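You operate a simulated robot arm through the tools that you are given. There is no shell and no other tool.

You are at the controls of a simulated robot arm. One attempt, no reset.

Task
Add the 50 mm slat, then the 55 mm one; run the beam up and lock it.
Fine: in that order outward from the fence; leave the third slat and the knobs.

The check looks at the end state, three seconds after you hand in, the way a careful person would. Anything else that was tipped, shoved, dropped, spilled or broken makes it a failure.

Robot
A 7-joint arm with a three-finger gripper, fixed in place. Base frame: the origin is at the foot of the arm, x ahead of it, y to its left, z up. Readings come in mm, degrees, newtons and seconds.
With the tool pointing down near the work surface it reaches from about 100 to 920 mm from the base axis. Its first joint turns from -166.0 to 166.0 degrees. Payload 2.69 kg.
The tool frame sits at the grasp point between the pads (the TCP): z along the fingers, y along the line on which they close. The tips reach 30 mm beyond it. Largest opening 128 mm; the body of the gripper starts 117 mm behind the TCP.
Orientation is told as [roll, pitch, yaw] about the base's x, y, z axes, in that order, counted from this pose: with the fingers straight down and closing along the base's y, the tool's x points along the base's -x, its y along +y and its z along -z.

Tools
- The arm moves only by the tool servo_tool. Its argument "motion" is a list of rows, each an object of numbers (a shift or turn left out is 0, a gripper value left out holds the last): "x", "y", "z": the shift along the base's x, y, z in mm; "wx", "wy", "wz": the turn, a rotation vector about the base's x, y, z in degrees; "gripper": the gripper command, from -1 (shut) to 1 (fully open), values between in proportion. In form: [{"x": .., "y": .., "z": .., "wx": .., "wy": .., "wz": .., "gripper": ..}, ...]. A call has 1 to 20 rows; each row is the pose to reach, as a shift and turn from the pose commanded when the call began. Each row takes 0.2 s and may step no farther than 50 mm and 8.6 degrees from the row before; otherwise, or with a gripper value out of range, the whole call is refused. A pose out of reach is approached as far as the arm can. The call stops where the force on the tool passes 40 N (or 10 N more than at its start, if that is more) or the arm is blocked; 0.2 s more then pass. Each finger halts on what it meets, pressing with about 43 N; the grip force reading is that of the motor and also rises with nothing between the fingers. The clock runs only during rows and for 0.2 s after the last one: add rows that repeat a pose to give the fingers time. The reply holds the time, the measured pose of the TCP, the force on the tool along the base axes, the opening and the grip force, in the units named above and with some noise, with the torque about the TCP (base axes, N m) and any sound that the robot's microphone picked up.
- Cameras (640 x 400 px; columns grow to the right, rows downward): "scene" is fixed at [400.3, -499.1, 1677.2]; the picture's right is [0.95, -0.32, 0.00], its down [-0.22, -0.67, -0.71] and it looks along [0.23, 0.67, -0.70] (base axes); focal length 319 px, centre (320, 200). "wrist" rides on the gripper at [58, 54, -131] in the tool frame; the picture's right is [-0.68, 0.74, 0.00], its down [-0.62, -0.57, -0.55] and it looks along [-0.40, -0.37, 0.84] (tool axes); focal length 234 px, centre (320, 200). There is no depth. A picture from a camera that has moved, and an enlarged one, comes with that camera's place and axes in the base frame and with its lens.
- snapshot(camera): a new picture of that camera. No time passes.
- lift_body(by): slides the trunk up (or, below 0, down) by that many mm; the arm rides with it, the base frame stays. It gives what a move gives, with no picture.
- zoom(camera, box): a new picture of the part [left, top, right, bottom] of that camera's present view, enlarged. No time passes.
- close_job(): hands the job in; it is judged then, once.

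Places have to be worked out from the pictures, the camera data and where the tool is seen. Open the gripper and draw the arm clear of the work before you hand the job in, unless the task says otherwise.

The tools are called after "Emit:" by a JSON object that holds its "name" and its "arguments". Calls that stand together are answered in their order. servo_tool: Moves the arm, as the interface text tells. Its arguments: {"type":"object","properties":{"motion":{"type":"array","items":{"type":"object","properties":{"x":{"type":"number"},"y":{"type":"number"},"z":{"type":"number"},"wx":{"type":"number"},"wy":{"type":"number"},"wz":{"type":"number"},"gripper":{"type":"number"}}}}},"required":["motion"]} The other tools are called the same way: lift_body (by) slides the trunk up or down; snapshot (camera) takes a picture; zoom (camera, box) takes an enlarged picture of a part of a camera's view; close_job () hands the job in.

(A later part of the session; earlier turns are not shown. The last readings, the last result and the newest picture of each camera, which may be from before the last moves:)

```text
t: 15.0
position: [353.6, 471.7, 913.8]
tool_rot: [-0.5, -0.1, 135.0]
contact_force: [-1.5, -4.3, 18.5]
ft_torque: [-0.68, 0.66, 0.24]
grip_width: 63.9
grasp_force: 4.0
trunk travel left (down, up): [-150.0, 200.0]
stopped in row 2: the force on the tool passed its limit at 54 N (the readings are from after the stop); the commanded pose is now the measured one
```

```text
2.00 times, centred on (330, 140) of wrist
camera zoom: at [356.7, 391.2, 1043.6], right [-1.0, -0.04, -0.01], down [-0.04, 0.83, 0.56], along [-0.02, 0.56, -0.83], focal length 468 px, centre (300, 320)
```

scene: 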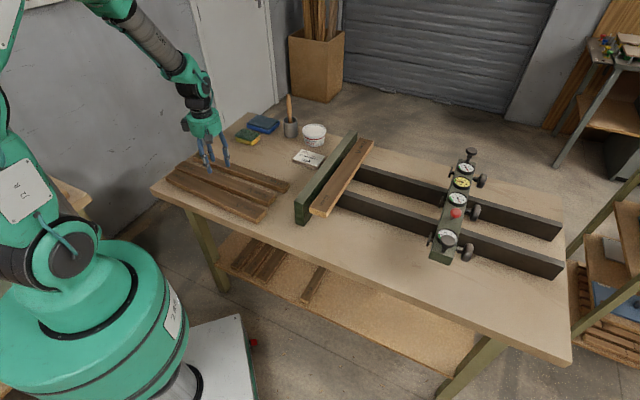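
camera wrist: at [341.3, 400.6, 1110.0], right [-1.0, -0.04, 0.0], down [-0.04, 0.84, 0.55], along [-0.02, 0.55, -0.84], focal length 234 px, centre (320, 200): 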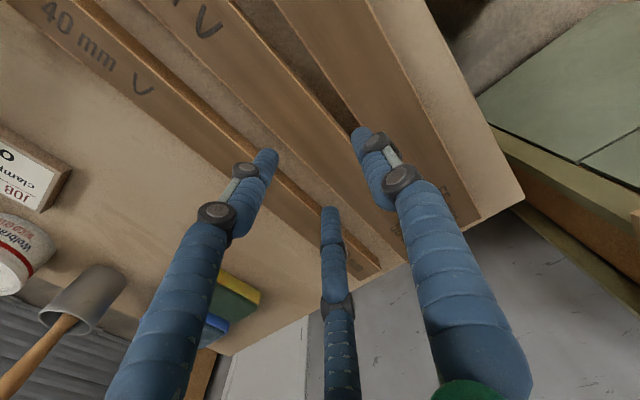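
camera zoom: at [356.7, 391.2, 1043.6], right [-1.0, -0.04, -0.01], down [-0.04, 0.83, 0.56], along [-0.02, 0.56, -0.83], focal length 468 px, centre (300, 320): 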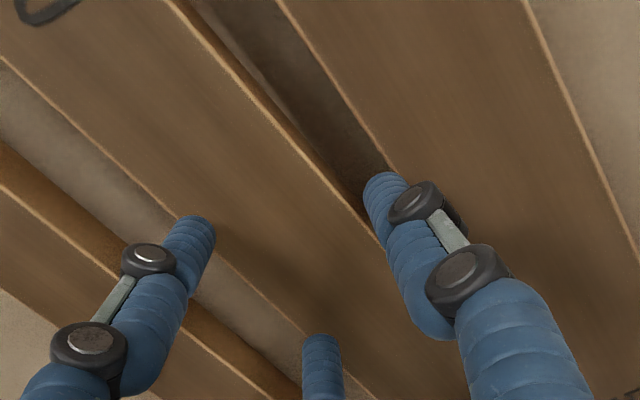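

The tips touched wood at tip z ≈ 884, confirming slat-top height. The torque puts the contact on the outer side of the finger over the 55 mm slat, so the fingers are effectively thicker than that 19 mm gap allows. I'll raise and shift toward the right end, where the gap is ~28 mm, to grip there and slide the 50 mm slat slightly away.

Emit:
{"name": "servo_tool", "arguments": {"motion": [{"z": 15, "gripper": -0.08}, {"z": 30, "wx": 0.5}, {"x": 37, "y": -38, "z": 40, "wx": 0.5}, {"x": 73, "y": -76, "z": 40, "wx": 0.5}, {"x": 110.3, "y": -113.9, "z": 30, "wx": 0.5}, {"x": 110.3, "y": -113.9, "z": 12, "wx": 0.5}, {"x": 110.3, "y": -113.9, "z": 12, "wx": 0.5}]}}

Emit:
{"name": "snapshot", "arguments": {"camera": "wrist"}}

Emit:
{"name": "zoom", "arguments": {"camera": "wrist", "box": [200, 40, 460, 240]}}

Emit:
{"name": "zoom", "arguments": {"camera": "scene", "box": [170, 140, 300, 230]}}

```text
refused: row 3 steps farther than a row can; nothing moved
```

```text
taken
camera wrist: at [356.7, 391.2, 1043.6], right [-1.0, -0.04, -0.01], down [-0.04, 0.83, 0.56], along [-0.02, 0.56, -0.83], focal length 234 px, centre (320, 200)
```

wrist: 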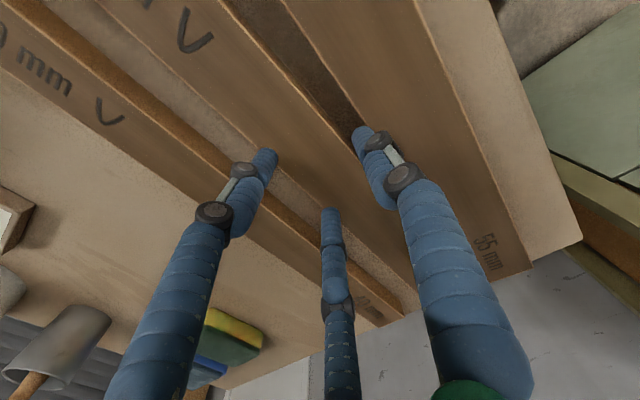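

```text
2.00 times, centred on (330, 140) of wrist
camera zoom: at [356.7, 391.2, 1043.6], right [-1.0, -0.04, -0.01], down [-0.04, 0.83, 0.56], along [-0.02, 0.56, -0.83], focal length 468 px, centre (300, 320)
```

zoom: 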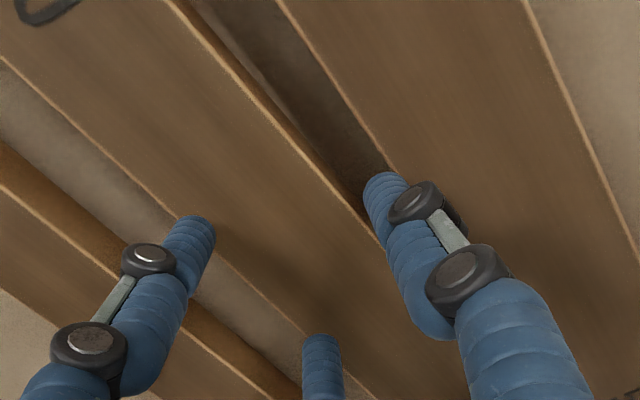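

```text
4.44 times, centred on (235, 185) of scene
camera zoom: at [400.3, -499.1, 1677.2], right [0.95, -0.32, 0.0], down [-0.22, -0.67, -0.71], along [0.23, 0.67, -0.7], focal length 1419 px, centre (698, 267)
```

zoom: 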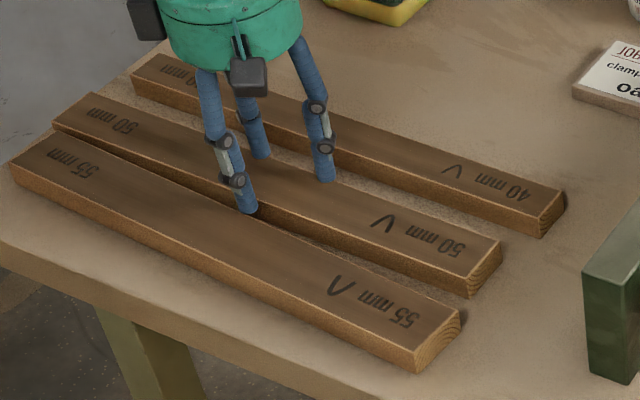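

The move was refused because one row was too long. I'll resend it with smaller steps.

Emit:
{"name": "servo_tool", "arguments": {"motion": [{"z": 15, "gripper": -0.08}, {"z": 30, "wx": 0.5}, {"x": 25, "y": -26, "z": 40, "wx": 0.5}, {"x": 52, "y": -53, "z": 40, "wx": 0.5}, {"x": 80, "y": -82, "z": 40, "wx": 0.5}, {"x": 110.3, "y": -113.9, "z": 32, "wx": 0.5}, {"x": 110.3, "y": -113.9, "z": 12, "wx": 0.5}, {"x": 110.3, "y": -113.9, "z": 12, "wx": 0.5}]}}

Emit:
{"name": "snapshot", "arguments": {"camera": "wrist"}}

Emit:
{"name": "zoom", "arguments": {"camera": "wrist", "box": [200, 40, 460, 240]}}

Emit:
{"name": "zoom", "arguments": {"camera": "scene", "box": [170, 140, 300, 230]}}

```text
t: 16.8
position: [463.8, 356.9, 924.9]
tool_rot: [-0.8, -0.3, 135.0]
contact_force: [0.0, -0.4, 0.0]
ft_torque: [-0.05, 0.05, 0.03]
grip_width: 58.8
grasp_force: 0.1
trunk travel left (down, up): [-150.0, 200.0]
```

```text
taken
camera wrist: at [466.6, 275.3, 1053.6], right [-1.0, -0.04, -0.01], down [-0.04, 0.83, 0.56], along [-0.02, 0.56, -0.83], focal length 234 px, centre (320, 200)
```

wrist: 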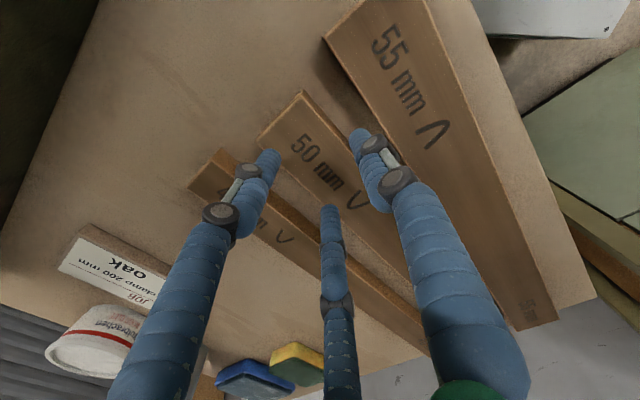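

```text
2.00 times, centred on (330, 140) of wrist
camera zoom: at [466.6, 275.3, 1053.6], right [-1.0, -0.04, -0.01], down [-0.04, 0.83, 0.56], along [-0.02, 0.56, -0.83], focal length 468 px, centre (300, 320)
```

zoom: 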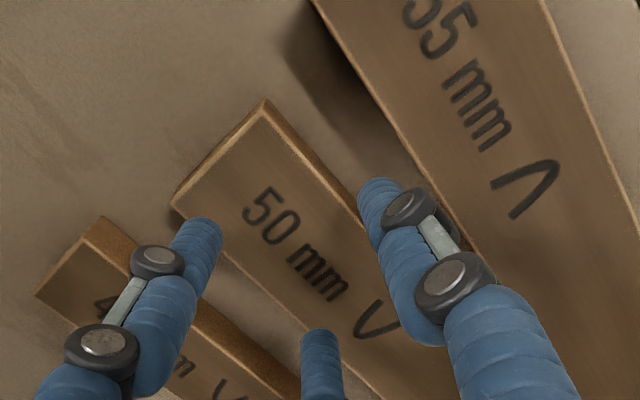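

```text
4.44 times, centred on (235, 185) of scene
camera zoom: at [400.3, -499.1, 1677.2], right [0.95, -0.32, 0.0], down [-0.22, -0.67, -0.71], along [0.23, 0.67, -0.7], focal length 1419 px, centre (698, 267)
```

zoom: 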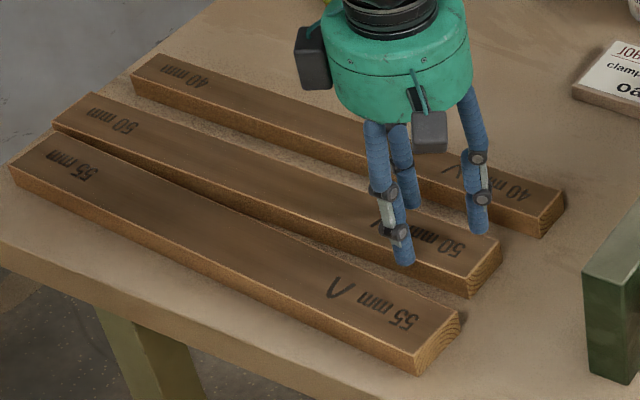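

The earlier contact left a slight tilt. I'll level the tool at this height and re-measure before descending.

Emit:
{"name": "servo_tool", "arguments": {"motion": [{"wx": -0.78, "wy": 0.35}, {"wx": -0.78, "wy": 0.35}]}}

Emit:
{"name": "zoom", "arguments": {"camera": "wrist", "box": [200, 40, 460, 240]}}

```text
t: 17.4
position: [464.8, 357.6, 923.3]
tool_rot: [0.0, -0.1, 135.1]
contact_force: [0.6, 0.5, -0.2]
ft_torque: [0.02, 0.04, -0.02]
grip_width: 58.9
grasp_force: 0.0
trunk travel left (down, up): [-150.0, 200.0]
```

```text
2.00 times, centred on (330, 140) of wrist
camera zoom: at [467.2, 277.6, 1054.3], right [-1.0, -0.04, 0.0], down [-0.03, 0.83, 0.55], along [-0.03, 0.55, -0.84], focal length 468 px, centre (300, 320)
```

zoom: 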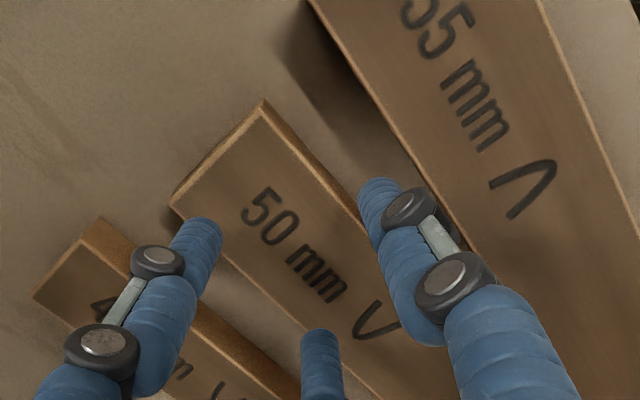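

The 50 mm slat's edges are at q ≈ 554–604 and the 55 mm slat's edge at ≈ 528 here, so there is clearance on both sides. Shifting about 1.5 mm and descending.

Emit:
{"name": "servo_tool", "arguments": {"motion": [{"x": -1, "y": -1, "z": 0}, {"x": -1, "y": -1, "z": -8}, {"x": -1, "y": -1, "z": -16}, {"x": -1, "y": -1, "z": -22}, {"x": -1, "y": -1, "z": -26}, {"x": -1, "y": -1, "z": -26}]}}

Emit:
{"name": "zoom", "arguments": {"camera": "wrist", "box": [200, 40, 460, 240]}}

```text
t: 18.2
position: [464.6, 358.9, 912.8]
tool_rot: [-0.4, -0.1, 135.0]
contact_force: [-3.9, -2.5, 21.5]
ft_torque: [0.27, -0.29, 0.17]
grip_width: 61.6
grasp_force: 1.9
trunk travel left (down, up): [-150.0, 200.0]
stopped in row 4: the force on the tool passed its limit at 52 N (the readings are from after the stop); the commanded pose is now the measured one
```

```text
2.00 times, centred on (330, 140) of wrist
camera zoom: at [467.4, 277.5, 1043.3], right [-1.0, -0.04, 0.0], down [-0.04, 0.83, 0.55], along [-0.02, 0.55, -0.83], focal length 468 px, centre (300, 320)
```

zoom: 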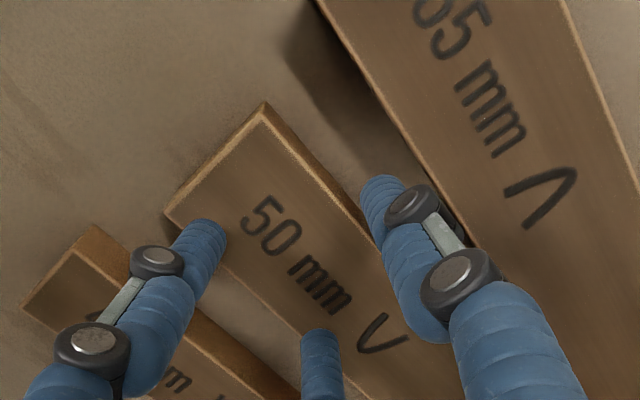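

Contact again at slat-top height, this time on the +q finger over the 50 mm slat itself, so the usable gap between the tips is smaller than the reading suggests. There is room here for a wider opening, so I'll lift, level, open to ~67 mm and retry.

Emit:
{"name": "servo_tool", "arguments": {"motion": [{"z": 8}, {"z": 15, "wx": -0.35, "wy": 0.21, "gripper": 0.05}, {"x": 6.7, "y": -7.8, "z": 15, "wx": -0.35, "wy": 0.21}, {"x": 6.7, "y": -7.8, "z": 15, "wx": -0.35, "wy": 0.21}]}}

Emit:
{"name": "zoom", "arguments": {"camera": "wrist", "box": [200, 40, 460, 240]}}

Emit:
{"name": "zoom", "arguments": {"camera": "scene", "box": [210, 160, 290, 220]}}

```text
t: 19.2
position: [470.0, 351.0, 926.5]
tool_rot: [0.3, 0.0, 135.0]
contact_force: [0.2, 0.3, 0.5]
ft_torque: [-0.01, 0.01, 0.0]
grip_width: 67.1
grasp_force: 0.0
trunk travel left (down, up): [-150.0, 200.0]
```

```text
2.00 times, centred on (330, 140) of wrist
camera zoom: at [474.2, 270.8, 1056.9], right [-1.0, -0.04, 0.0], down [-0.03, 0.84, 0.55], along [-0.03, 0.55, -0.84], focal length 468 px, centre (300, 320)
```

zoom: 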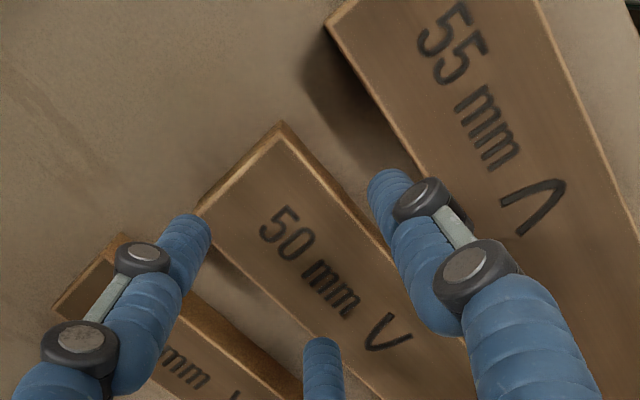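

```text
6.67 times, centred on (250, 190) of scene
camera zoom: at [400.3, -499.1, 1677.2], right [0.95, -0.32, 0.0], down [-0.22, -0.67, -0.71], along [0.23, 0.67, -0.7], focal length 2128 px, centre (787, 267)
```

zoom: 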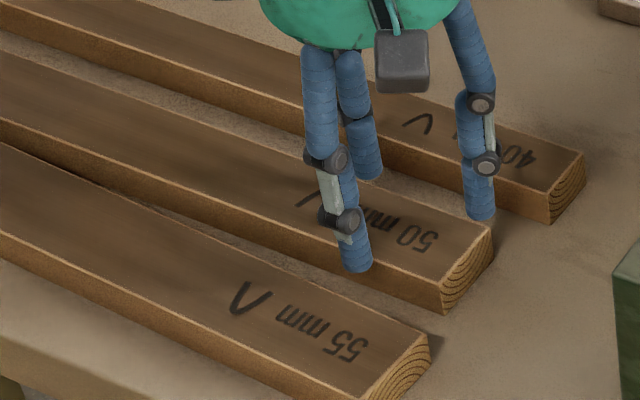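

All three visual fingertips now sit over the gaps. Descending again in small steps.

Emit:
{"name": "servo_tool", "arguments": {"motion": [{"z": -6}, {"z": -12}, {"z": -18}, {"z": -24}, {"z": -28}, {"z": -28}]}}

Emit:
{"name": "zoom", "arguments": {"camera": "wrist", "box": [200, 40, 460, 240]}}

```text
t: 20.1
position: [473.0, 351.5, 911.9]
tool_rot: [-0.4, 0.1, 135.2]
contact_force: [-5.3, -1.3, 20.4]
ft_torque: [0.5, 0.03, 0.23]
grip_width: 72.4
grasp_force: 3.1
trunk travel left (down, up): [-150.0, 200.0]
stopped in row 4: the force on the tool passed its limit at 48 N (the readings are from after the stop); the commanded pose is now the measured one
```

```text
2.00 times, centred on (330, 140) of wrist
camera zoom: at [475.8, 272.0, 1042.5], right [-1.0, -0.04, 0.0], down [-0.04, 0.83, 0.55], along [-0.02, 0.55, -0.83], focal length 468 px, centre (300, 320)
```

zoom: 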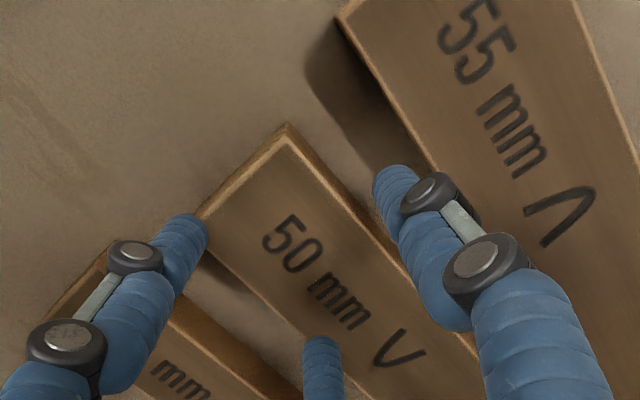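

The contact point, off-centre along the slat, matches a three-jaw layout: one thumb on tool +y and two fingers on −y at ±120°, all closing radially. I'll plan with that geometry: an 88 mm reading with the TCP offset so the thumb is centred in the narrow gap and the pair clears the far edge.

Emit:
{"name": "servo_tool", "arguments": {"motion": [{"z": 8}, {"z": 15, "wx": -0.21, "wy": 0.35, "gripper": 0.375}, {"x": -11.4, "y": 25.2, "z": 15, "wx": -0.21, "wy": 0.35}, {"x": -11.4, "y": 25.2, "z": 15, "wx": -0.21, "wy": 0.35}]}}

Emit:
{"name": "zoom", "arguments": {"camera": "wrist", "box": [180, 40, 480, 240]}}

Emit:
{"name": "zoom", "arguments": {"camera": "scene", "box": [210, 150, 290, 210]}}

```text
t: 21.1
position: [460.4, 377.4, 925.2]
tool_rot: [0.4, -0.2, 135.0]
contact_force: [-0.5, 0.8, 1.1]
ft_torque: [0.0, 0.0, -0.02]
grip_width: 88.2
grasp_force: 0.1
trunk travel left (down, up): [-150.0, 200.0]
```

```text
2.00 times, centred on (330, 140) of wrist
camera zoom: at [464.7, 297.6, 1055.5], right [-1.0, -0.04, 0.01], down [-0.03, 0.84, 0.55], along [-0.03, 0.55, -0.84], focal length 468 px, centre (300, 320)
```

zoom: 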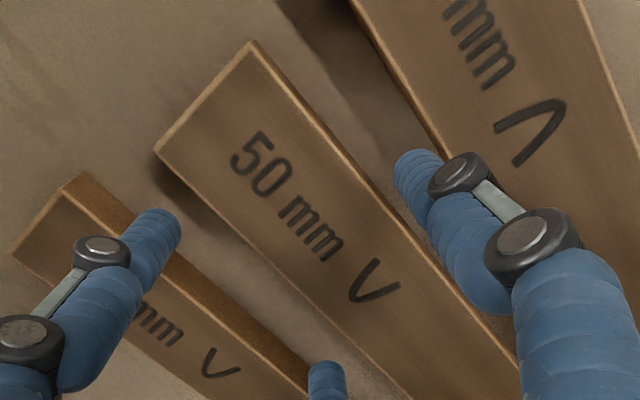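

```text
6.67 times, centred on (250, 180) of scene
camera zoom: at [400.3, -499.1, 1677.2], right [0.95, -0.32, 0.0], down [-0.22, -0.67, -0.71], along [0.23, 0.67, -0.7], focal length 2128 px, centre (787, 333)
```

zoom: 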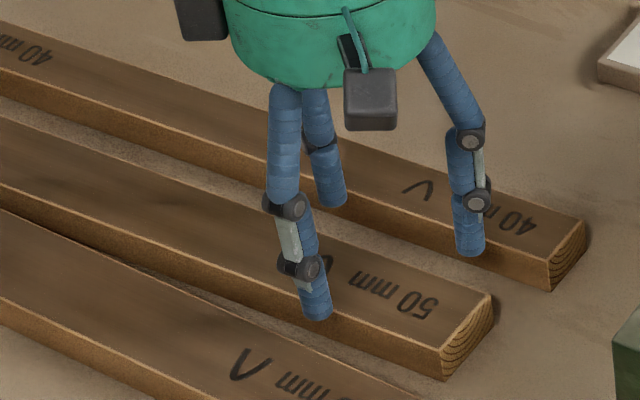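

The three-jaw model predicts the fingertip pixels almost exactly, so I'll use it from here. Thumb and pair are clear of both neighbours, so I'll descend.

Emit:
{"name": "servo_tool", "arguments": {"motion": [{"z": -6, "wx": 0.14, "wy": -0.42}, {"z": -12, "wx": 0.14, "wy": -0.42}, {"z": -18, "wx": 0.14, "wy": -0.42}, {"z": -24, "wx": 0.14, "wy": -0.42}, {"z": -27, "wx": 0.14, "wy": -0.42}, {"z": -27, "wx": 0.14, "wy": -0.42}]}}

Emit:
{"name": "zoom", "arguments": {"camera": "wrist", "box": [180, 40, 480, 240]}}

```text
t: 22.5
position: [460.6, 377.1, 898.5]
tool_rot: [0.0, 0.1, 135.0]
contact_force: [0.3, 0.8, 0.4]
ft_torque: [0.01, -0.04, 0.03]
grip_width: 87.8
grasp_force: 0.0
trunk travel left (down, up): [-150.0, 200.0]
```

```text
2.00 times, centred on (330, 140) of wrist
camera zoom: at [463.7, 297.5, 1028.5], right [-1.0, -0.04, 0.0], down [-0.04, 0.84, 0.55], along [-0.02, 0.55, -0.84], focal length 468 px, centre (300, 320)
```

zoom: 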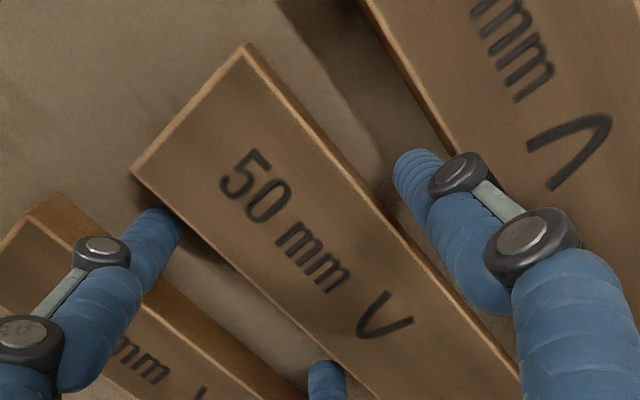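

No contact this time: the fingers straddle the 50 mm slat. Closing to grip.

Emit:
{"name": "servo_tool", "arguments": {"motion": [{"gripper": 0.2}, {"gripper": 0.1}, {"gripper": -0.2}, {"gripper": -0.2}, {"gripper": -0.2}]}}

Emit:
{"name": "zoom", "arguments": {"camera": "wrist", "box": [180, 40, 480, 240]}}

Emit:
{"name": "zoom", "arguments": {"camera": "scene", "box": [170, 140, 300, 230]}}

```text
t: 23.7
position: [460.6, 376.7, 897.8]
tool_rot: [-0.2, 0.2, 135.0]
contact_force: [-1.4, -0.1, 4.2]
ft_torque: [-0.11, 0.21, -0.52]
grip_width: 70.4
grasp_force: 43.0
trunk travel left (down, up): [-150.0, 200.0]
```

```text
2.00 times, centred on (330, 140) of wrist
camera zoom: at [463.7, 297.5, 1028.8], right [-1.0, -0.04, 0.0], down [-0.04, 0.84, 0.55], along [-0.02, 0.55, -0.84], focal length 468 px, centre (300, 320)
```

zoom: 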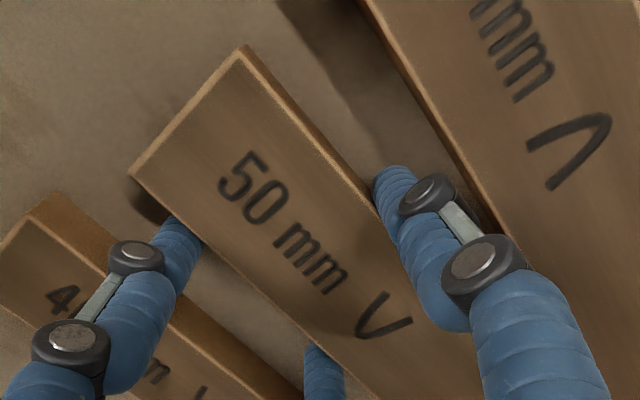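

```text
4.44 times, centred on (235, 185) of scene
camera zoom: at [400.3, -499.1, 1677.2], right [0.95, -0.32, 0.0], down [-0.22, -0.67, -0.71], along [0.23, 0.67, -0.7], focal length 1419 px, centre (698, 267)
```

zoom: 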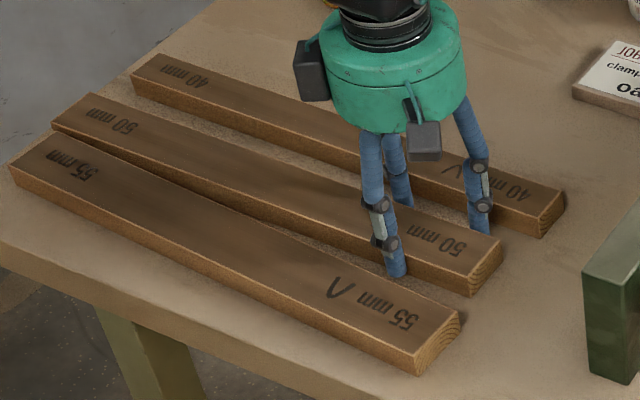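

The grip holds at a reading of 70.4 (about 49 mm across), consistent with the model. I'll slide the slat 7 mm away from the 55 mm one, release, and lift to re-grip at its centre.

Emit:
{"name": "servo_tool", "arguments": {"motion": [{"x": 1.7, "y": 1.7}, {"x": 3.4, "y": 3.4}, {"x": 4.95, "y": 4.95}, {"x": 4.95, "y": 4.95}, {"x": 4.95, "y": 4.95, "gripper": 0.3}, {"x": 4.95, "y": 4.95, "gripper": 0.35}, {"x": 4.95, "y": 4.95, "z": 0}]}}

Emit:
{"name": "zoom", "arguments": {"camera": "wrist", "box": [180, 40, 480, 240]}}

Emit:
{"name": "zoom", "arguments": {"camera": "scene", "box": [170, 140, 300, 230]}}

```text
t: 25.3
position: [465.9, 381.8, 897.7]
tool_rot: [-0.1, 0.1, 135.1]
contact_force: [0.3, 0.2, 0.5]
ft_torque: [0.02, 0.01, 0.0]
grip_width: 86.2
grasp_force: 0.0
trunk travel left (down, up): [-150.0, 200.0]
```

```text
2.00 times, centred on (330, 140) of wrist
camera zoom: at [469.0, 302.2, 1028.2], right [-1.0, -0.04, 0.0], down [-0.04, 0.84, 0.55], along [-0.02, 0.55, -0.84], focal length 468 px, centre (300, 320)
```

zoom: 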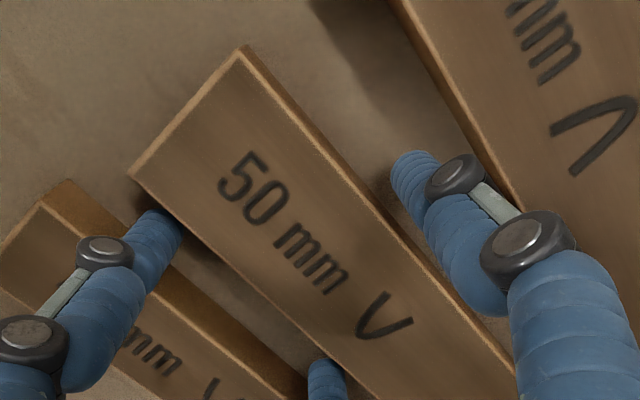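

```text
4.44 times, centred on (235, 185) of scene
camera zoom: at [400.3, -499.1, 1677.2], right [0.95, -0.32, 0.0], down [-0.22, -0.67, -0.71], along [0.23, 0.67, -0.7], focal length 1419 px, centre (698, 267)
```

zoom: 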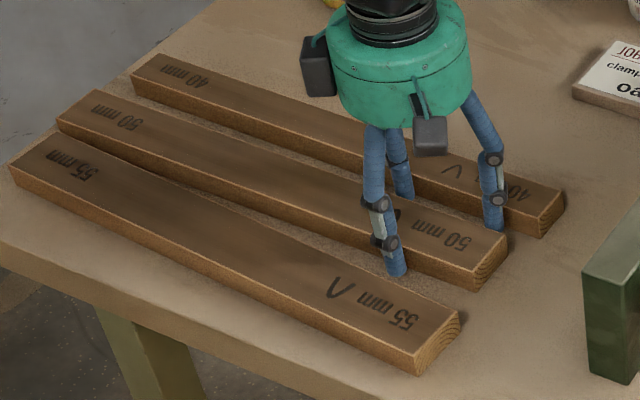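

The slat slid cleanly. Raising, moving to the slat's centre, and checking the clearance there.

Emit:
{"name": "servo_tool", "arguments": {"motion": [{"z": 16}, {"z": 32, "gripper": 0.3125}, {"x": -22, "y": 22, "z": 34}, {"x": -50, "y": 50, "z": 34}, {"x": -80, "y": 81, "z": 34}, {"x": -109.8, "y": 111.6, "z": 32}, {"x": -109.8, "y": 111.6, "z": 28}, {"x": -109.8, "y": 111.6, "z": 28}]}}

Emit:
{"name": "snapshot", "arguments": {"camera": "wrist"}}

Emit:
{"name": "zoom", "arguments": {"camera": "wrist", "box": [180, 40, 480, 240]}}

Emit:
{"name": "zoom", "arguments": {"camera": "scene", "box": [165, 130, 295, 220]}}

```text
t: 27.1
position: [354.7, 494.5, 924.4]
tool_rot: [-0.1, 0.0, 135.0]
contact_force: [-0.1, 0.6, -0.2]
ft_torque: [-0.04, -0.01, 0.0]
grip_width: 84.0
grasp_force: 0.0
trunk travel left (down, up): [-150.0, 200.0]
```

```text
taken
camera wrist: at [358.6, 414.7, 1055.7], right [-1.0, -0.04, 0.0], down [-0.04, 0.84, 0.55], along [-0.02, 0.55, -0.84], focal length 234 px, centre (320, 200)
```

wrist: 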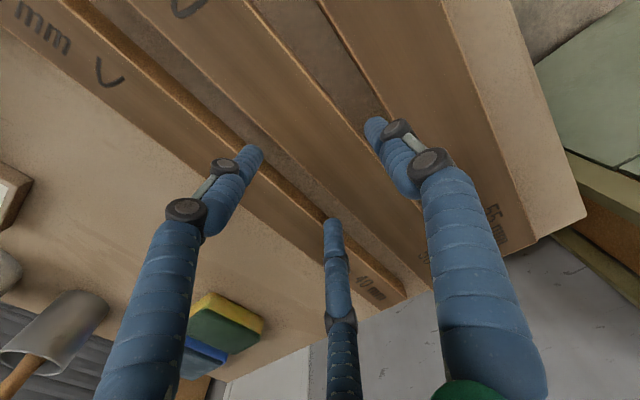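

```text
2.00 times, centred on (330, 140) of wrist
camera zoom: at [358.6, 414.7, 1055.7], right [-1.0, -0.04, 0.0], down [-0.04, 0.84, 0.55], along [-0.02, 0.55, -0.84], focal length 468 px, centre (300, 320)
```

zoom: 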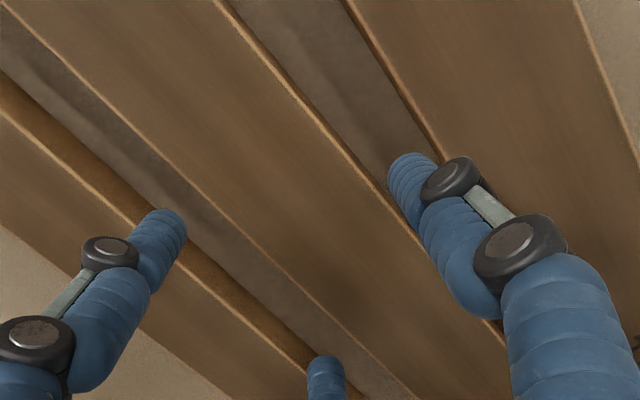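

```text
4.44 times, centred on (230, 175) of scene
camera zoom: at [400.3, -499.1, 1677.2], right [0.95, -0.32, 0.0], down [-0.22, -0.67, -0.71], along [0.23, 0.67, -0.7], focal length 1419 px, centre (720, 311)
```

zoom: 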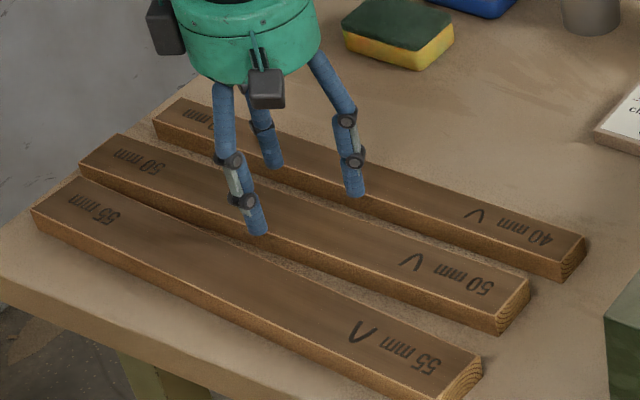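

Edges confirm about 3.5–5 mm of clearance around each finger. Descending to grip the 50 mm slat at its centre.

Emit:
{"name": "servo_tool", "arguments": {"motion": [{"x": 0.3, "y": 0.3, "z": -7}, {"x": 0.3, "y": 0.3, "z": -14}, {"x": 0.3, "y": 0.3, "z": -21}, {"x": 0.3, "y": 0.3, "z": -28}, {"x": 0.3, "y": 0.3, "z": -28}, {"x": 0.3, "y": 0.3, "z": -28, "gripper": 0.2}, {"x": 0.3, "y": 0.3, "z": -28, "gripper": 0.1}, {"x": 0.3, "y": 0.3, "z": -28, "gripper": -0.3}, {"x": 0.3, "y": 0.3, "z": -28, "gripper": -0.3}, {"x": 0.3, "y": 0.3, "z": -28, "gripper": -0.3}]}}

Emit:
{"name": "zoom", "arguments": {"camera": "wrist", "box": [180, 40, 480, 240]}}

```text
t: 29.3
position: [356.0, 494.3, 896.8]
tool_rot: [-0.2, 0.1, 135.0]
contact_force: [-1.2, -1.4, 2.9]
ft_torque: [-0.17, 0.17, -0.16]
grip_width: 70.3
grasp_force: 42.9
trunk travel left (down, up): [-150.0, 200.0]
```

```text
2.00 times, centred on (330, 140) of wrist
camera zoom: at [358.8, 415.2, 1028.3], right [-1.0, -0.04, 0.0], down [-0.04, 0.84, 0.55], along [-0.02, 0.55, -0.84], focal length 468 px, centre (300, 320)
```

zoom: 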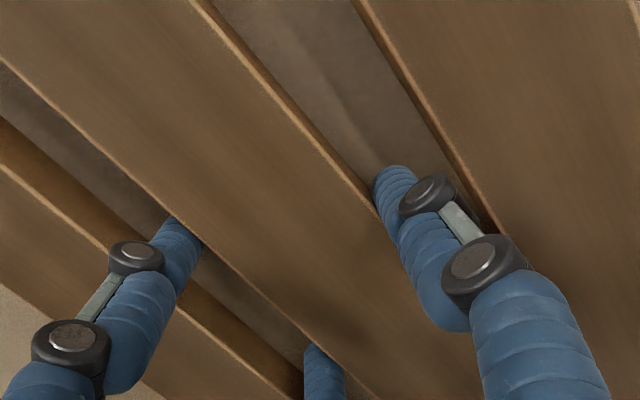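

Gripped at the centre with a 70.3 reading and 43 N. Lifting straight up and checking the hold.

Emit:
{"name": "servo_tool", "arguments": {"motion": [{"z": 8, "gripper": -0.5}, {"z": 20}, {"z": 40}, {"z": 65}, {"z": 95}, {"z": 120}, {"z": 120}]}}

Emit:
{"name": "snapshot", "arguments": {"camera": "wrist"}}

Emit:
{"name": "snapshot", "arguments": {"camera": "scene"}}

```text
t: 30.9
position: [354.0, 493.3, 1018.3]
tool_rot: [-0.2, 0.1, 135.1]
contact_force: [-0.3, -0.2, -3.6]
ft_torque: [0.05, -0.05, -0.01]
grip_width: 70.5
grasp_force: 43.3
trunk travel left (down, up): [-150.0, 200.0]
```

```text
taken
camera wrist: at [357.8, 413.6, 1149.5], right [-1.0, -0.04, 0.0], down [-0.04, 0.84, 0.55], along [-0.02, 0.55, -0.84], focal length 234 px, centre (320, 200)
```

wrist: 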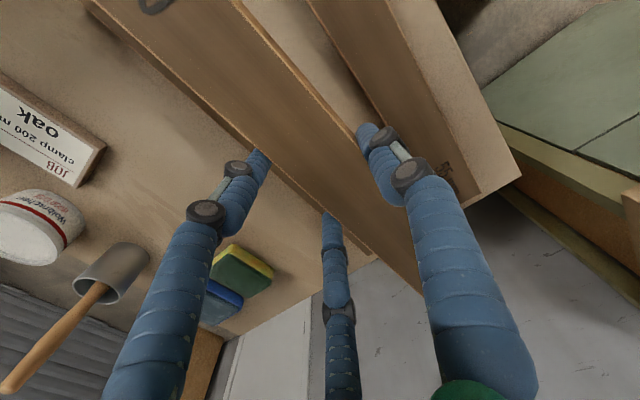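

```text
taken
```

scene: 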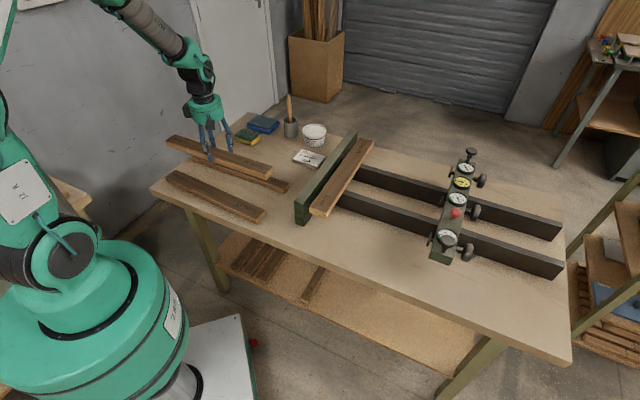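

The slat is held level and weighs about 0.37 kg. I'll raise it above everything, carry it to the fixture, and turn it −90° so the V end is at the near end.

Emit:
{"name": "servo_tool", "arguments": {"motion": [{"z": 40}, {"z": 80}, {"x": 10, "y": -5, "z": 110, "wz": -4}, {"x": 35, "y": -18, "z": 112, "wz": -11}, {"x": 65, "y": -34, "z": 112, "wz": -18}, {"x": 100, "y": -52, "z": 112, "wz": -25}, {"x": 138, "y": -72, "z": 112, "wz": -32}, {"x": 176, "y": -92, "z": 112, "wz": -39}, {"x": 214, "y": -112, "z": 112, "wz": -46}, {"x": 252, "y": -132, "z": 112, "wz": -53}, {"x": 290, "y": -152, "z": 112, "wz": -60}, {"x": 328, "y": -172, "z": 112, "wz": -67}, {"x": 366, "y": -192, "z": 112, "wz": -74}, {"x": 404, "y": -212, "z": 112, "wz": -81}, {"x": 440, "y": -230, "z": 112, "wz": -87}, {"x": 465, "y": -243, "z": 112, "wz": -90.1}, {"x": 475, "y": -249, "z": 112, "wz": -90.1}, {"x": 475, "y": -249, "z": 112, "wz": -90.1}]}}

Emit:
{"name": "snapshot", "arguments": {"camera": "wrist"}}

Emit:
{"name": "snapshot", "arguments": {"camera": "scene"}}

```text
t: 34.7
position: [832.0, 245.4, 1130.0]
tool_rot: [0.1, 0.1, 44.8]
contact_force: [-0.5, -0.4, -2.3]
ft_torque: [-0.01, 0.0, 0.01]
grip_width: 70.3
grasp_force: 43.0
trunk travel left (down, up): [-150.0, 200.0]
```

```text
taken
camera wrist: at [753.1, 241.1, 1260.3], right [-0.04, 1.0, 0.0], down [0.84, 0.04, 0.55], along [0.55, 0.02, -0.84], focal length 234 px, centre (320, 200)
```

wrist: 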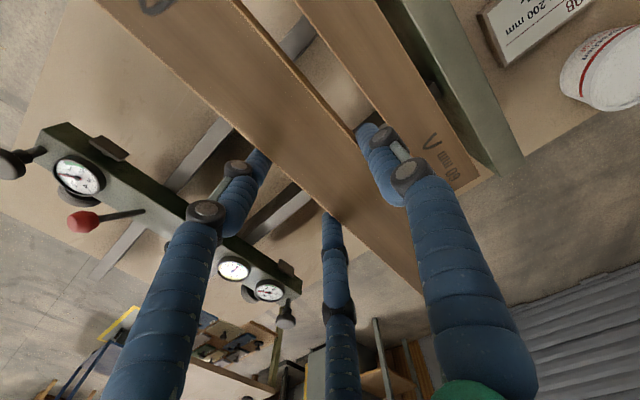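

```text
taken
```

scene: 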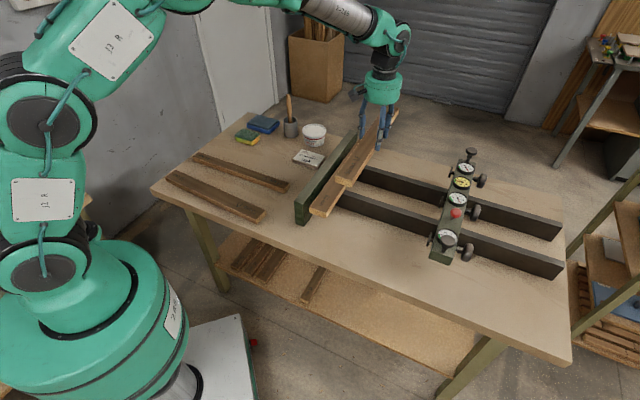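

Above the target now (p ≈ 415, q ≈ 762) with the V at the near end. Lowering to a little above rail height and checking alignment.

Emit:
{"name": "servo_tool", "arguments": {"motion": [{"x": -0.7, "y": -0.7, "z": -35, "wz": 0.2}, {"x": -0.7, "y": -0.7, "z": -70, "wz": 0.2}, {"x": -0.7, "y": -0.7, "z": -105, "wz": 0.2}, {"x": -0.7, "y": -0.7, "z": -135, "wz": 0.2}, {"x": -0.7, "y": -0.7, "z": -145, "wz": 0.2}, {"x": -0.7, "y": -0.7, "z": -145, "wz": 0.2}]}}

Emit:
{"name": "snapshot", "arguments": {"camera": "wrist"}}

Emit:
{"name": "zoom", "arguments": {"camera": "scene", "box": [290, 110, 430, 230]}}

```text
t: 36.1
position: [830.4, 243.8, 983.4]
tool_rot: [-0.1, 0.2, 45.2]
contact_force: [-0.3, 0.1, -3.6]
ft_torque: [-0.03, -0.05, 0.01]
grip_width: 70.6
grasp_force: 43.0
trunk travel left (down, up): [-150.0, 200.0]
```

```text
taken
camera wrist: at [752.0, 240.2, 1114.3], right [-0.05, 1.0, 0.0], down [0.84, 0.04, 0.55], along [0.55, 0.02, -0.84], focal length 234 px, centre (320, 200)
```

wrist: 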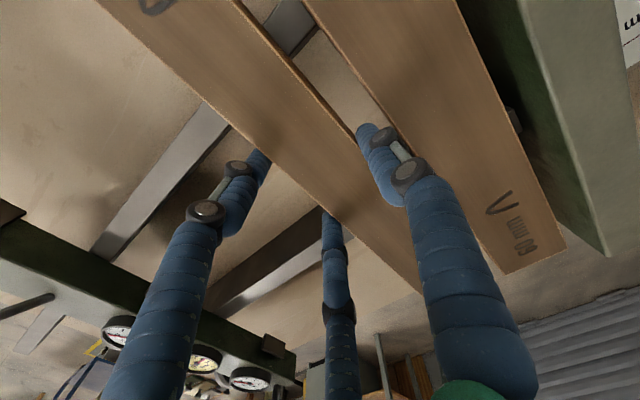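

```text
3.33 times, centred on (360, 170) of scene
camera zoom: at [400.3, -499.1, 1677.2], right [0.95, -0.32, 0.0], down [-0.22, -0.67, -0.71], along [0.23, 0.67, -0.7], focal length 1064 px, centre (187, 300)
```

zoom: 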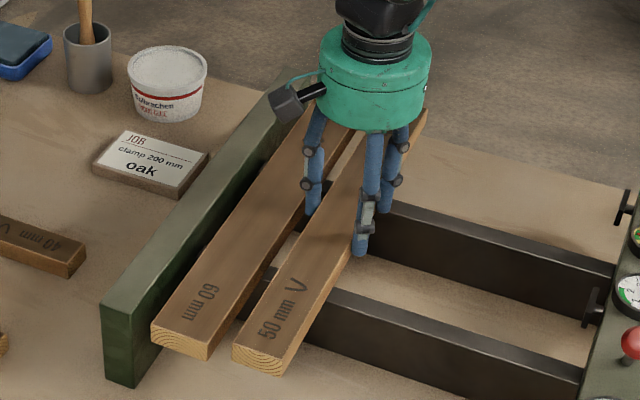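

Position looks right. I'll zoom to compare the near ends of the 60 and 50 mm slats before setting down.

Emit:
{"name": "zoom", "arguments": {"camera": "scene", "box": [315, 180, 395, 230]}}

Emit:
{"name": "zoom", "arguments": {"camera": "wrist", "box": [380, 160, 580, 300]}}

```text
8.00 times, centred on (355, 205) of scene
camera zoom: at [400.3, -499.1, 1677.2], right [0.95, -0.32, 0.0], down [-0.22, -0.67, -0.71], along [0.23, 0.67, -0.7], focal length 2554 px, centre (40, 160)
```

zoom: 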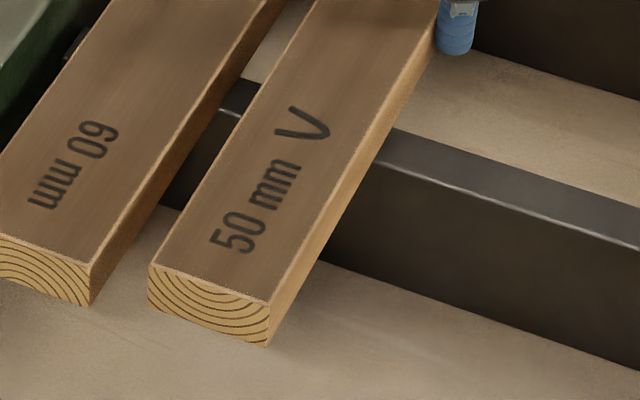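

```text
2.86 times, centred on (480, 230) of wrist
camera zoom: at [752.0, 240.2, 1114.3], right [-0.05, 1.0, 0.0], down [0.84, 0.04, 0.55], along [0.55, 0.02, -0.84], focal length 669 px, centre (-137, 114)
```

zoom: 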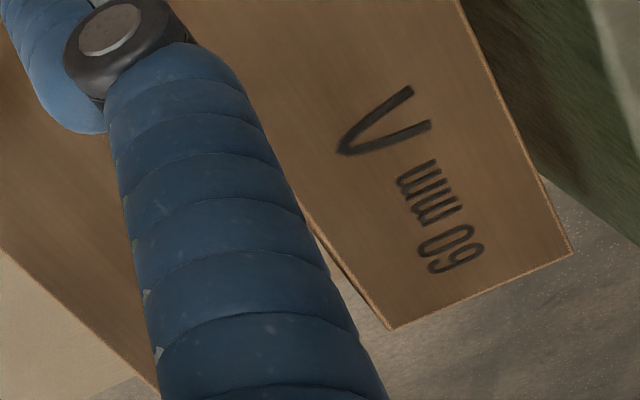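

Near ends line up within ~2 mm and the V points outward like the 60's. Lowering gently toward the rails.

Emit:
{"name": "servo_tool", "arguments": {"motion": [{"z": -5}, {"z": -9}, {"z": -12}, {"z": -12}]}}

```text
t: 37.1
position: [830.5, 243.3, 972.4]
tool_rot: [-0.1, 0.1, 45.2]
contact_force: [-0.4, -0.6, -2.7]
ft_torque: [0.02, 0.0, -0.01]
grip_width: 70.5
grasp_force: 43.1
trunk travel left (down, up): [-150.0, 200.0]
```

No contact yet, still carrying the weight. Continuing down in small steps.

Emit:
{"name": "servo_tool", "arguments": {"motion": [{"z": -1.5}, {"z": -3}, {"z": -3}]}}

```text
t: 37.9
position: [829.9, 244.6, 969.9]
tool_rot: [0.0, 0.1, 45.2]
contact_force: [-0.2, 0.3, -3.7]
ft_torque: [-0.05, -0.03, 0.02]
grip_width: 70.4
grasp_force: 43.0
trunk travel left (down, up): [-150.0, 200.0]
```

Emit:
{"name": "servo_tool", "arguments": {"motion": [{"z": -1}, {"z": -2}, {"z": -2}]}}

```text
t: 38.7
position: [830.8, 244.4, 966.8]
tool_rot: [0.0, 0.1, 45.2]
contact_force: [-0.2, -0.1, -3.3]
ft_torque: [0.02, -0.07, 0.0]
grip_width: 70.5
grasp_force: 42.5
trunk travel left (down, up): [-150.0, 200.0]
```

Still hanging free at 966.8, so the rails are slightly lower than estimated. Continuing in 1.5 mm steps.

Emit:
{"name": "servo_tool", "arguments": {"motion": [{"z": -1.5}, {"z": -1.5}]}}

Emit:
{"name": "zoom", "arguments": {"camera": "scene", "box": [315, 180, 395, 230]}}

```text
t: 39.3
position: [830.7, 243.7, 968.1]
tool_rot: [-0.2, 0.1, 45.2]
contact_force: [-2.2, -1.4, 8.9]
ft_torque: [-0.5, 1.14, 0.04]
grip_width: 70.5
grasp_force: 43.1
trunk travel left (down, up): [-150.0, 200.0]
```

```text
8.00 times, centred on (355, 205) of scene
camera zoom: at [400.3, -499.1, 1677.2], right [0.95, -0.32, 0.0], down [-0.22, -0.67, -0.71], along [0.23, 0.67, -0.7], focal length 2554 px, centre (40, 160)
```

zoom: 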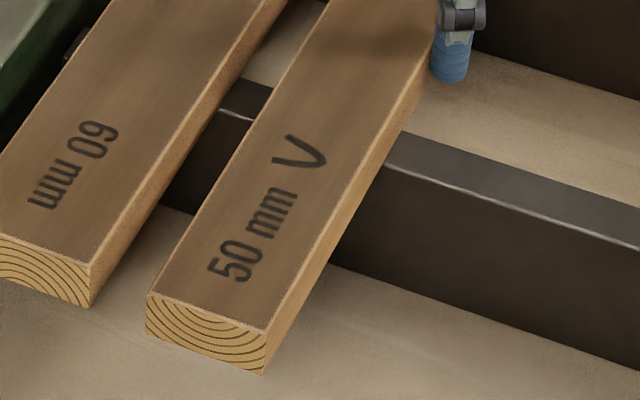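

The slat is now bearing on the rails. Releasing with a small opening so the thumb stays clear of the 60 mm slat, then lifting straight up.

Emit:
{"name": "servo_tool", "arguments": {"motion": [{"z": 0.5, "gripper": 0.1}, {"z": 0.5, "gripper": 0.22}, {"z": 0.5, "gripper": 0.25}, {"z": 0.5, "gripper": 0.25}]}}

Emit:
{"name": "snapshot", "arguments": {"camera": "wrist"}}

```text
t: 40.3
position: [830.6, 245.1, 966.8]
tool_rot: [-0.1, 0.1, 45.2]
contact_force: [-1.3, 0.0, -0.4]
ft_torque: [0.0, 0.02, -0.03]
grip_width: 79.8
grasp_force: 0.0
trunk travel left (down, up): [-150.0, 200.0]
```

```text
taken
camera wrist: at [752.0, 240.7, 1097.6], right [-0.05, 1.0, 0.0], down [0.84, 0.04, 0.55], along [0.55, 0.02, -0.84], focal length 234 px, centre (320, 200)
```

wrist: 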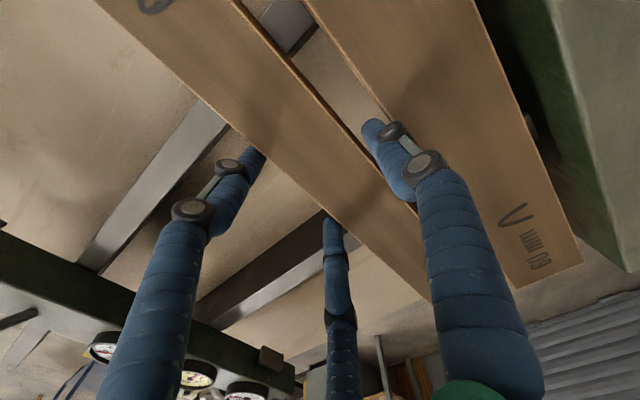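

The 50 mm slat is released and resting. Lifting clear, then heading for the 55 mm slat with yaw ≈ −48.6 to match its angle.

Emit:
{"name": "servo_tool", "arguments": {"motion": [{"z": 15}, {"z": 50}, {"z": 90}, {"x": -10, "y": 3, "z": 125, "wz": -4}, {"x": -45, "y": 14, "z": 130, "wz": -12}, {"x": -85, "y": 26, "z": 130, "wz": -20, "gripper": 0.45}, {"x": -130, "y": 40, "z": 130, "wz": -28}, {"x": -175, "y": 54, "z": 130, "wz": -36}, {"x": -220, "y": 68, "z": 130, "wz": -44}, {"x": -265, "y": 82, "z": 130, "wz": -52}, {"x": -310, "y": 96, "z": 130, "wz": -60}, {"x": -355, "y": 110, "z": 120, "wz": -68}, {"x": -400, "y": 124, "z": 105, "wz": -76}, {"x": -445, "y": 138, "z": 90, "wz": -84}, {"x": -490, "y": 152, "z": 75, "wz": -91}, {"x": -520, "y": 162, "z": 60, "wz": -93.8}, {"x": -540, "y": 168, "z": 45, "wz": -93.8}, {"x": -540, "y": 168, "z": 35, "wz": -93.8}, {"x": -540, "y": 168, "z": 35, "wz": -93.8}]}}

Emit:
{"name": "snapshot", "arguments": {"camera": "wrist"}}

Emit:
{"name": "snapshot", "arguments": {"camera": "scene"}}

```text
t: 44.3
position: [291.3, 411.8, 1000.9]
tool_rot: [0.0, 0.1, -48.7]
contact_force: [0.3, 0.6, -1.0]
ft_torque: [-0.01, 0.01, -0.01]
grip_width: 92.8
grasp_force: 0.1
trunk travel left (down, up): [-150.0, 200.0]
```

```text
taken
camera wrist: at [293.6, 490.5, 1132.0], right [1.0, -0.02, 0.0], down [-0.02, -0.84, 0.55], along [-0.01, -0.55, -0.84], focal length 234 px, centre (320, 200)
```

wrist: 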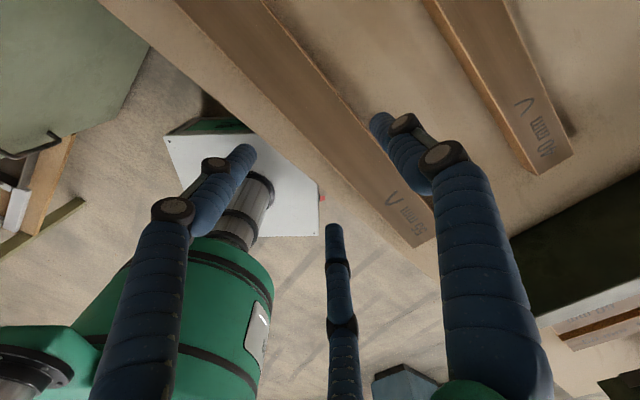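

```text
taken
```

scene: 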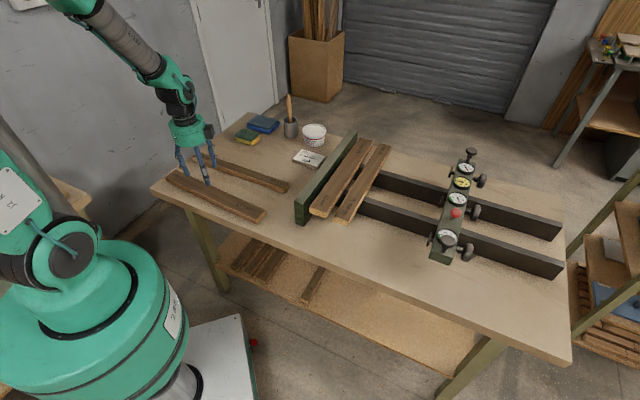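

The 50 mm slat sits parallel to the 60 on the rails. Now zooming to measure the 55 mm slat from this pose.

Emit:
{"name": "zoom", "arguments": {"camera": "wrist", "box": [220, 40, 460, 260]}}

Emit:
{"name": "zoom", "arguments": {"camera": "scene", "box": [155, 120, 285, 230]}}

Emit:
{"name": "zoom", "arguments": {"camera": "scene", "box": [285, 125, 405, 230]}}

```text
1.82 times, centred on (340, 150) of wrist
camera zoom: at [293.6, 490.5, 1132.0], right [1.0, -0.02, 0.0], down [-0.02, -0.84, 0.55], along [-0.01, -0.55, -0.84], focal length 426 px, centre (284, 291)
```

zoom: 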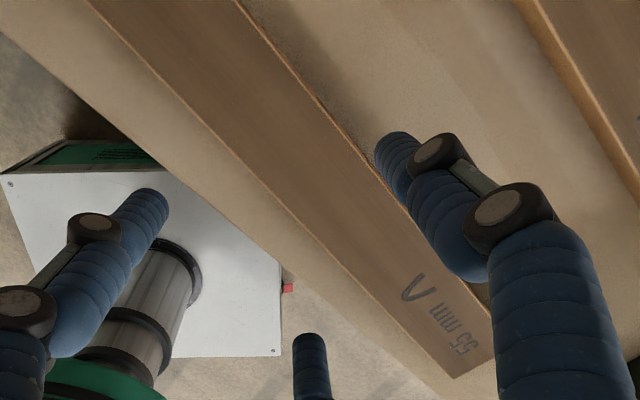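

```text
3.64 times, centred on (220, 175) of scene
camera zoom: at [400.3, -499.1, 1677.2], right [0.95, -0.32, 0.0], down [-0.22, -0.67, -0.71], along [0.23, 0.67, -0.7], focal length 1161 px, centre (684, 291)
```

zoom: 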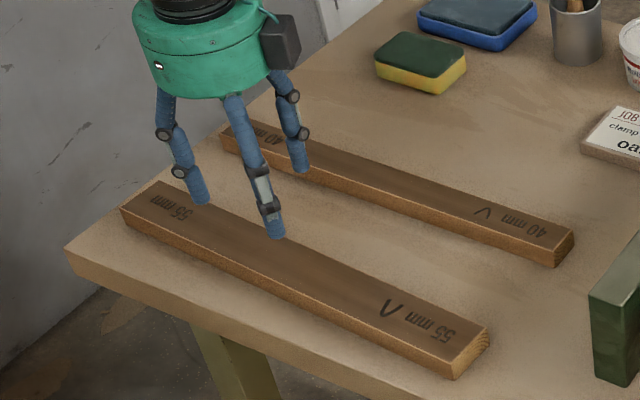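

```text
3.81 times, centred on (345, 178) of scene
camera zoom: at [400.3, -499.1, 1677.2], right [0.95, -0.32, 0.0], down [-0.22, -0.67, -0.71], along [0.23, 0.67, -0.7], focal length 1216 px, centre (225, 286)
```

zoom: 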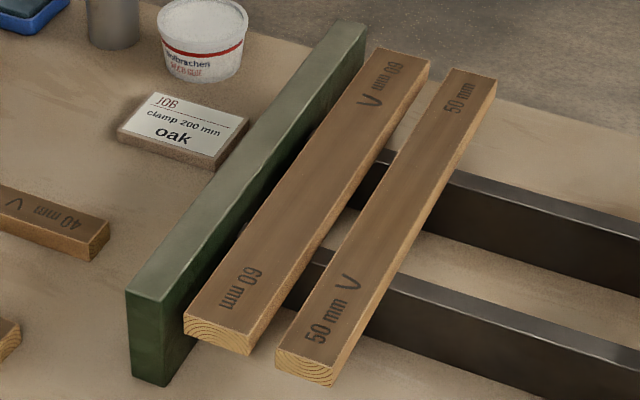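

The 55 mm slat's centreline and length-centre agree with the current TCP within ~2 mm. Descending around it in steps, with force monitoring.

Emit:
{"name": "servo_tool", "arguments": {"motion": [{"x": 0.3, "y": 1.5, "z": -35, "wz": 0.3}, {"x": 0.3, "y": 1.5, "z": -70, "wz": 0.3}, {"x": 0.3, "y": 1.5, "z": -80, "wz": 0.3}, {"x": 0.3, "y": 1.5, "z": -87, "wz": 0.3}, {"x": 0.3, "y": 1.5, "z": -94, "wz": 0.3}, {"x": 0.3, "y": 1.5, "z": -100, "wz": 0.3}, {"x": 0.3, "y": 1.5, "z": -104, "wz": 0.3}, {"x": 0.3, "y": 1.5, "z": -104, "wz": 0.3}]}}

Emit:
{"name": "zoom", "arguments": {"camera": "wrist", "box": [180, 40, 480, 260]}}

```text
t: 46.1
position: [290.9, 413.5, 899.0]
tool_rot: [-0.2, 0.2, -48.3]
contact_force: [0.4, 0.7, -0.9]
ft_torque: [0.01, 0.01, -0.01]
grip_width: 92.7
grasp_force: 0.1
trunk travel left (down, up): [-150.0, 200.0]
```

```text
1.82 times, centred on (330, 150) of wrist
camera zoom: at [293.0, 492.7, 1028.9], right [1.0, -0.02, 0.0], down [-0.01, -0.84, 0.55], along [-0.01, -0.55, -0.84], focal length 426 px, centre (302, 291)
```

zoom: 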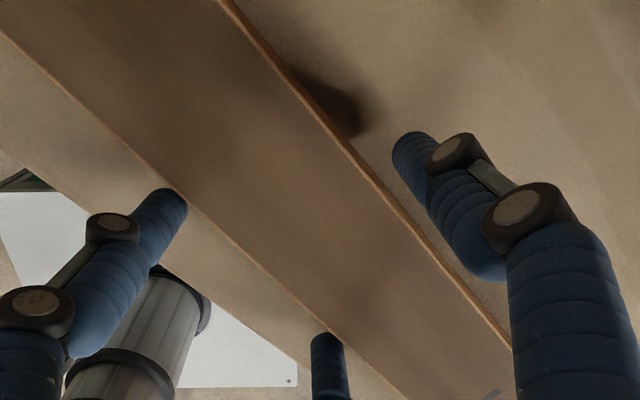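

The fingers straddle the 55 mm slat with no contact. Two more mm down, then closing.

Emit:
{"name": "servo_tool", "arguments": {"motion": [{"z": -2}, {"z": -2, "gripper": 0.35}, {"z": -2, "gripper": 0.25}, {"z": -2, "gripper": 0.0}, {"z": -2, "gripper": -0.4}, {"z": -2, "gripper": -0.4}, {"z": -2, "gripper": -0.4}]}}

Emit:
{"name": "zoom", "arguments": {"camera": "wrist", "box": [180, 40, 480, 260]}}

```text
t: 47.7
position: [292.2, 414.0, 897.6]
tool_rot: [0.1, 0.0, -48.4]
contact_force: [2.5, -0.6, 3.3]
ft_torque: [0.01, -0.15, -0.6]
grip_width: 77.1
grasp_force: 42.7
trunk travel left (down, up): [-150.0, 200.0]
```

```text
1.82 times, centred on (330, 150) of wrist
camera zoom: at [293.2, 492.3, 1027.1], right [1.0, -0.02, 0.0], down [-0.01, -0.84, 0.55], along [-0.01, -0.55, -0.84], focal length 426 px, centre (302, 291)
```

zoom: 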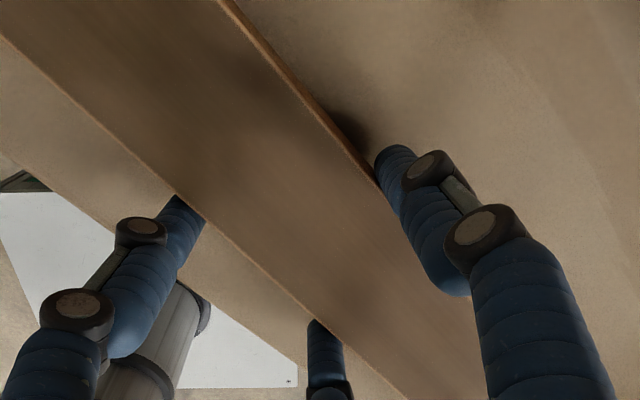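

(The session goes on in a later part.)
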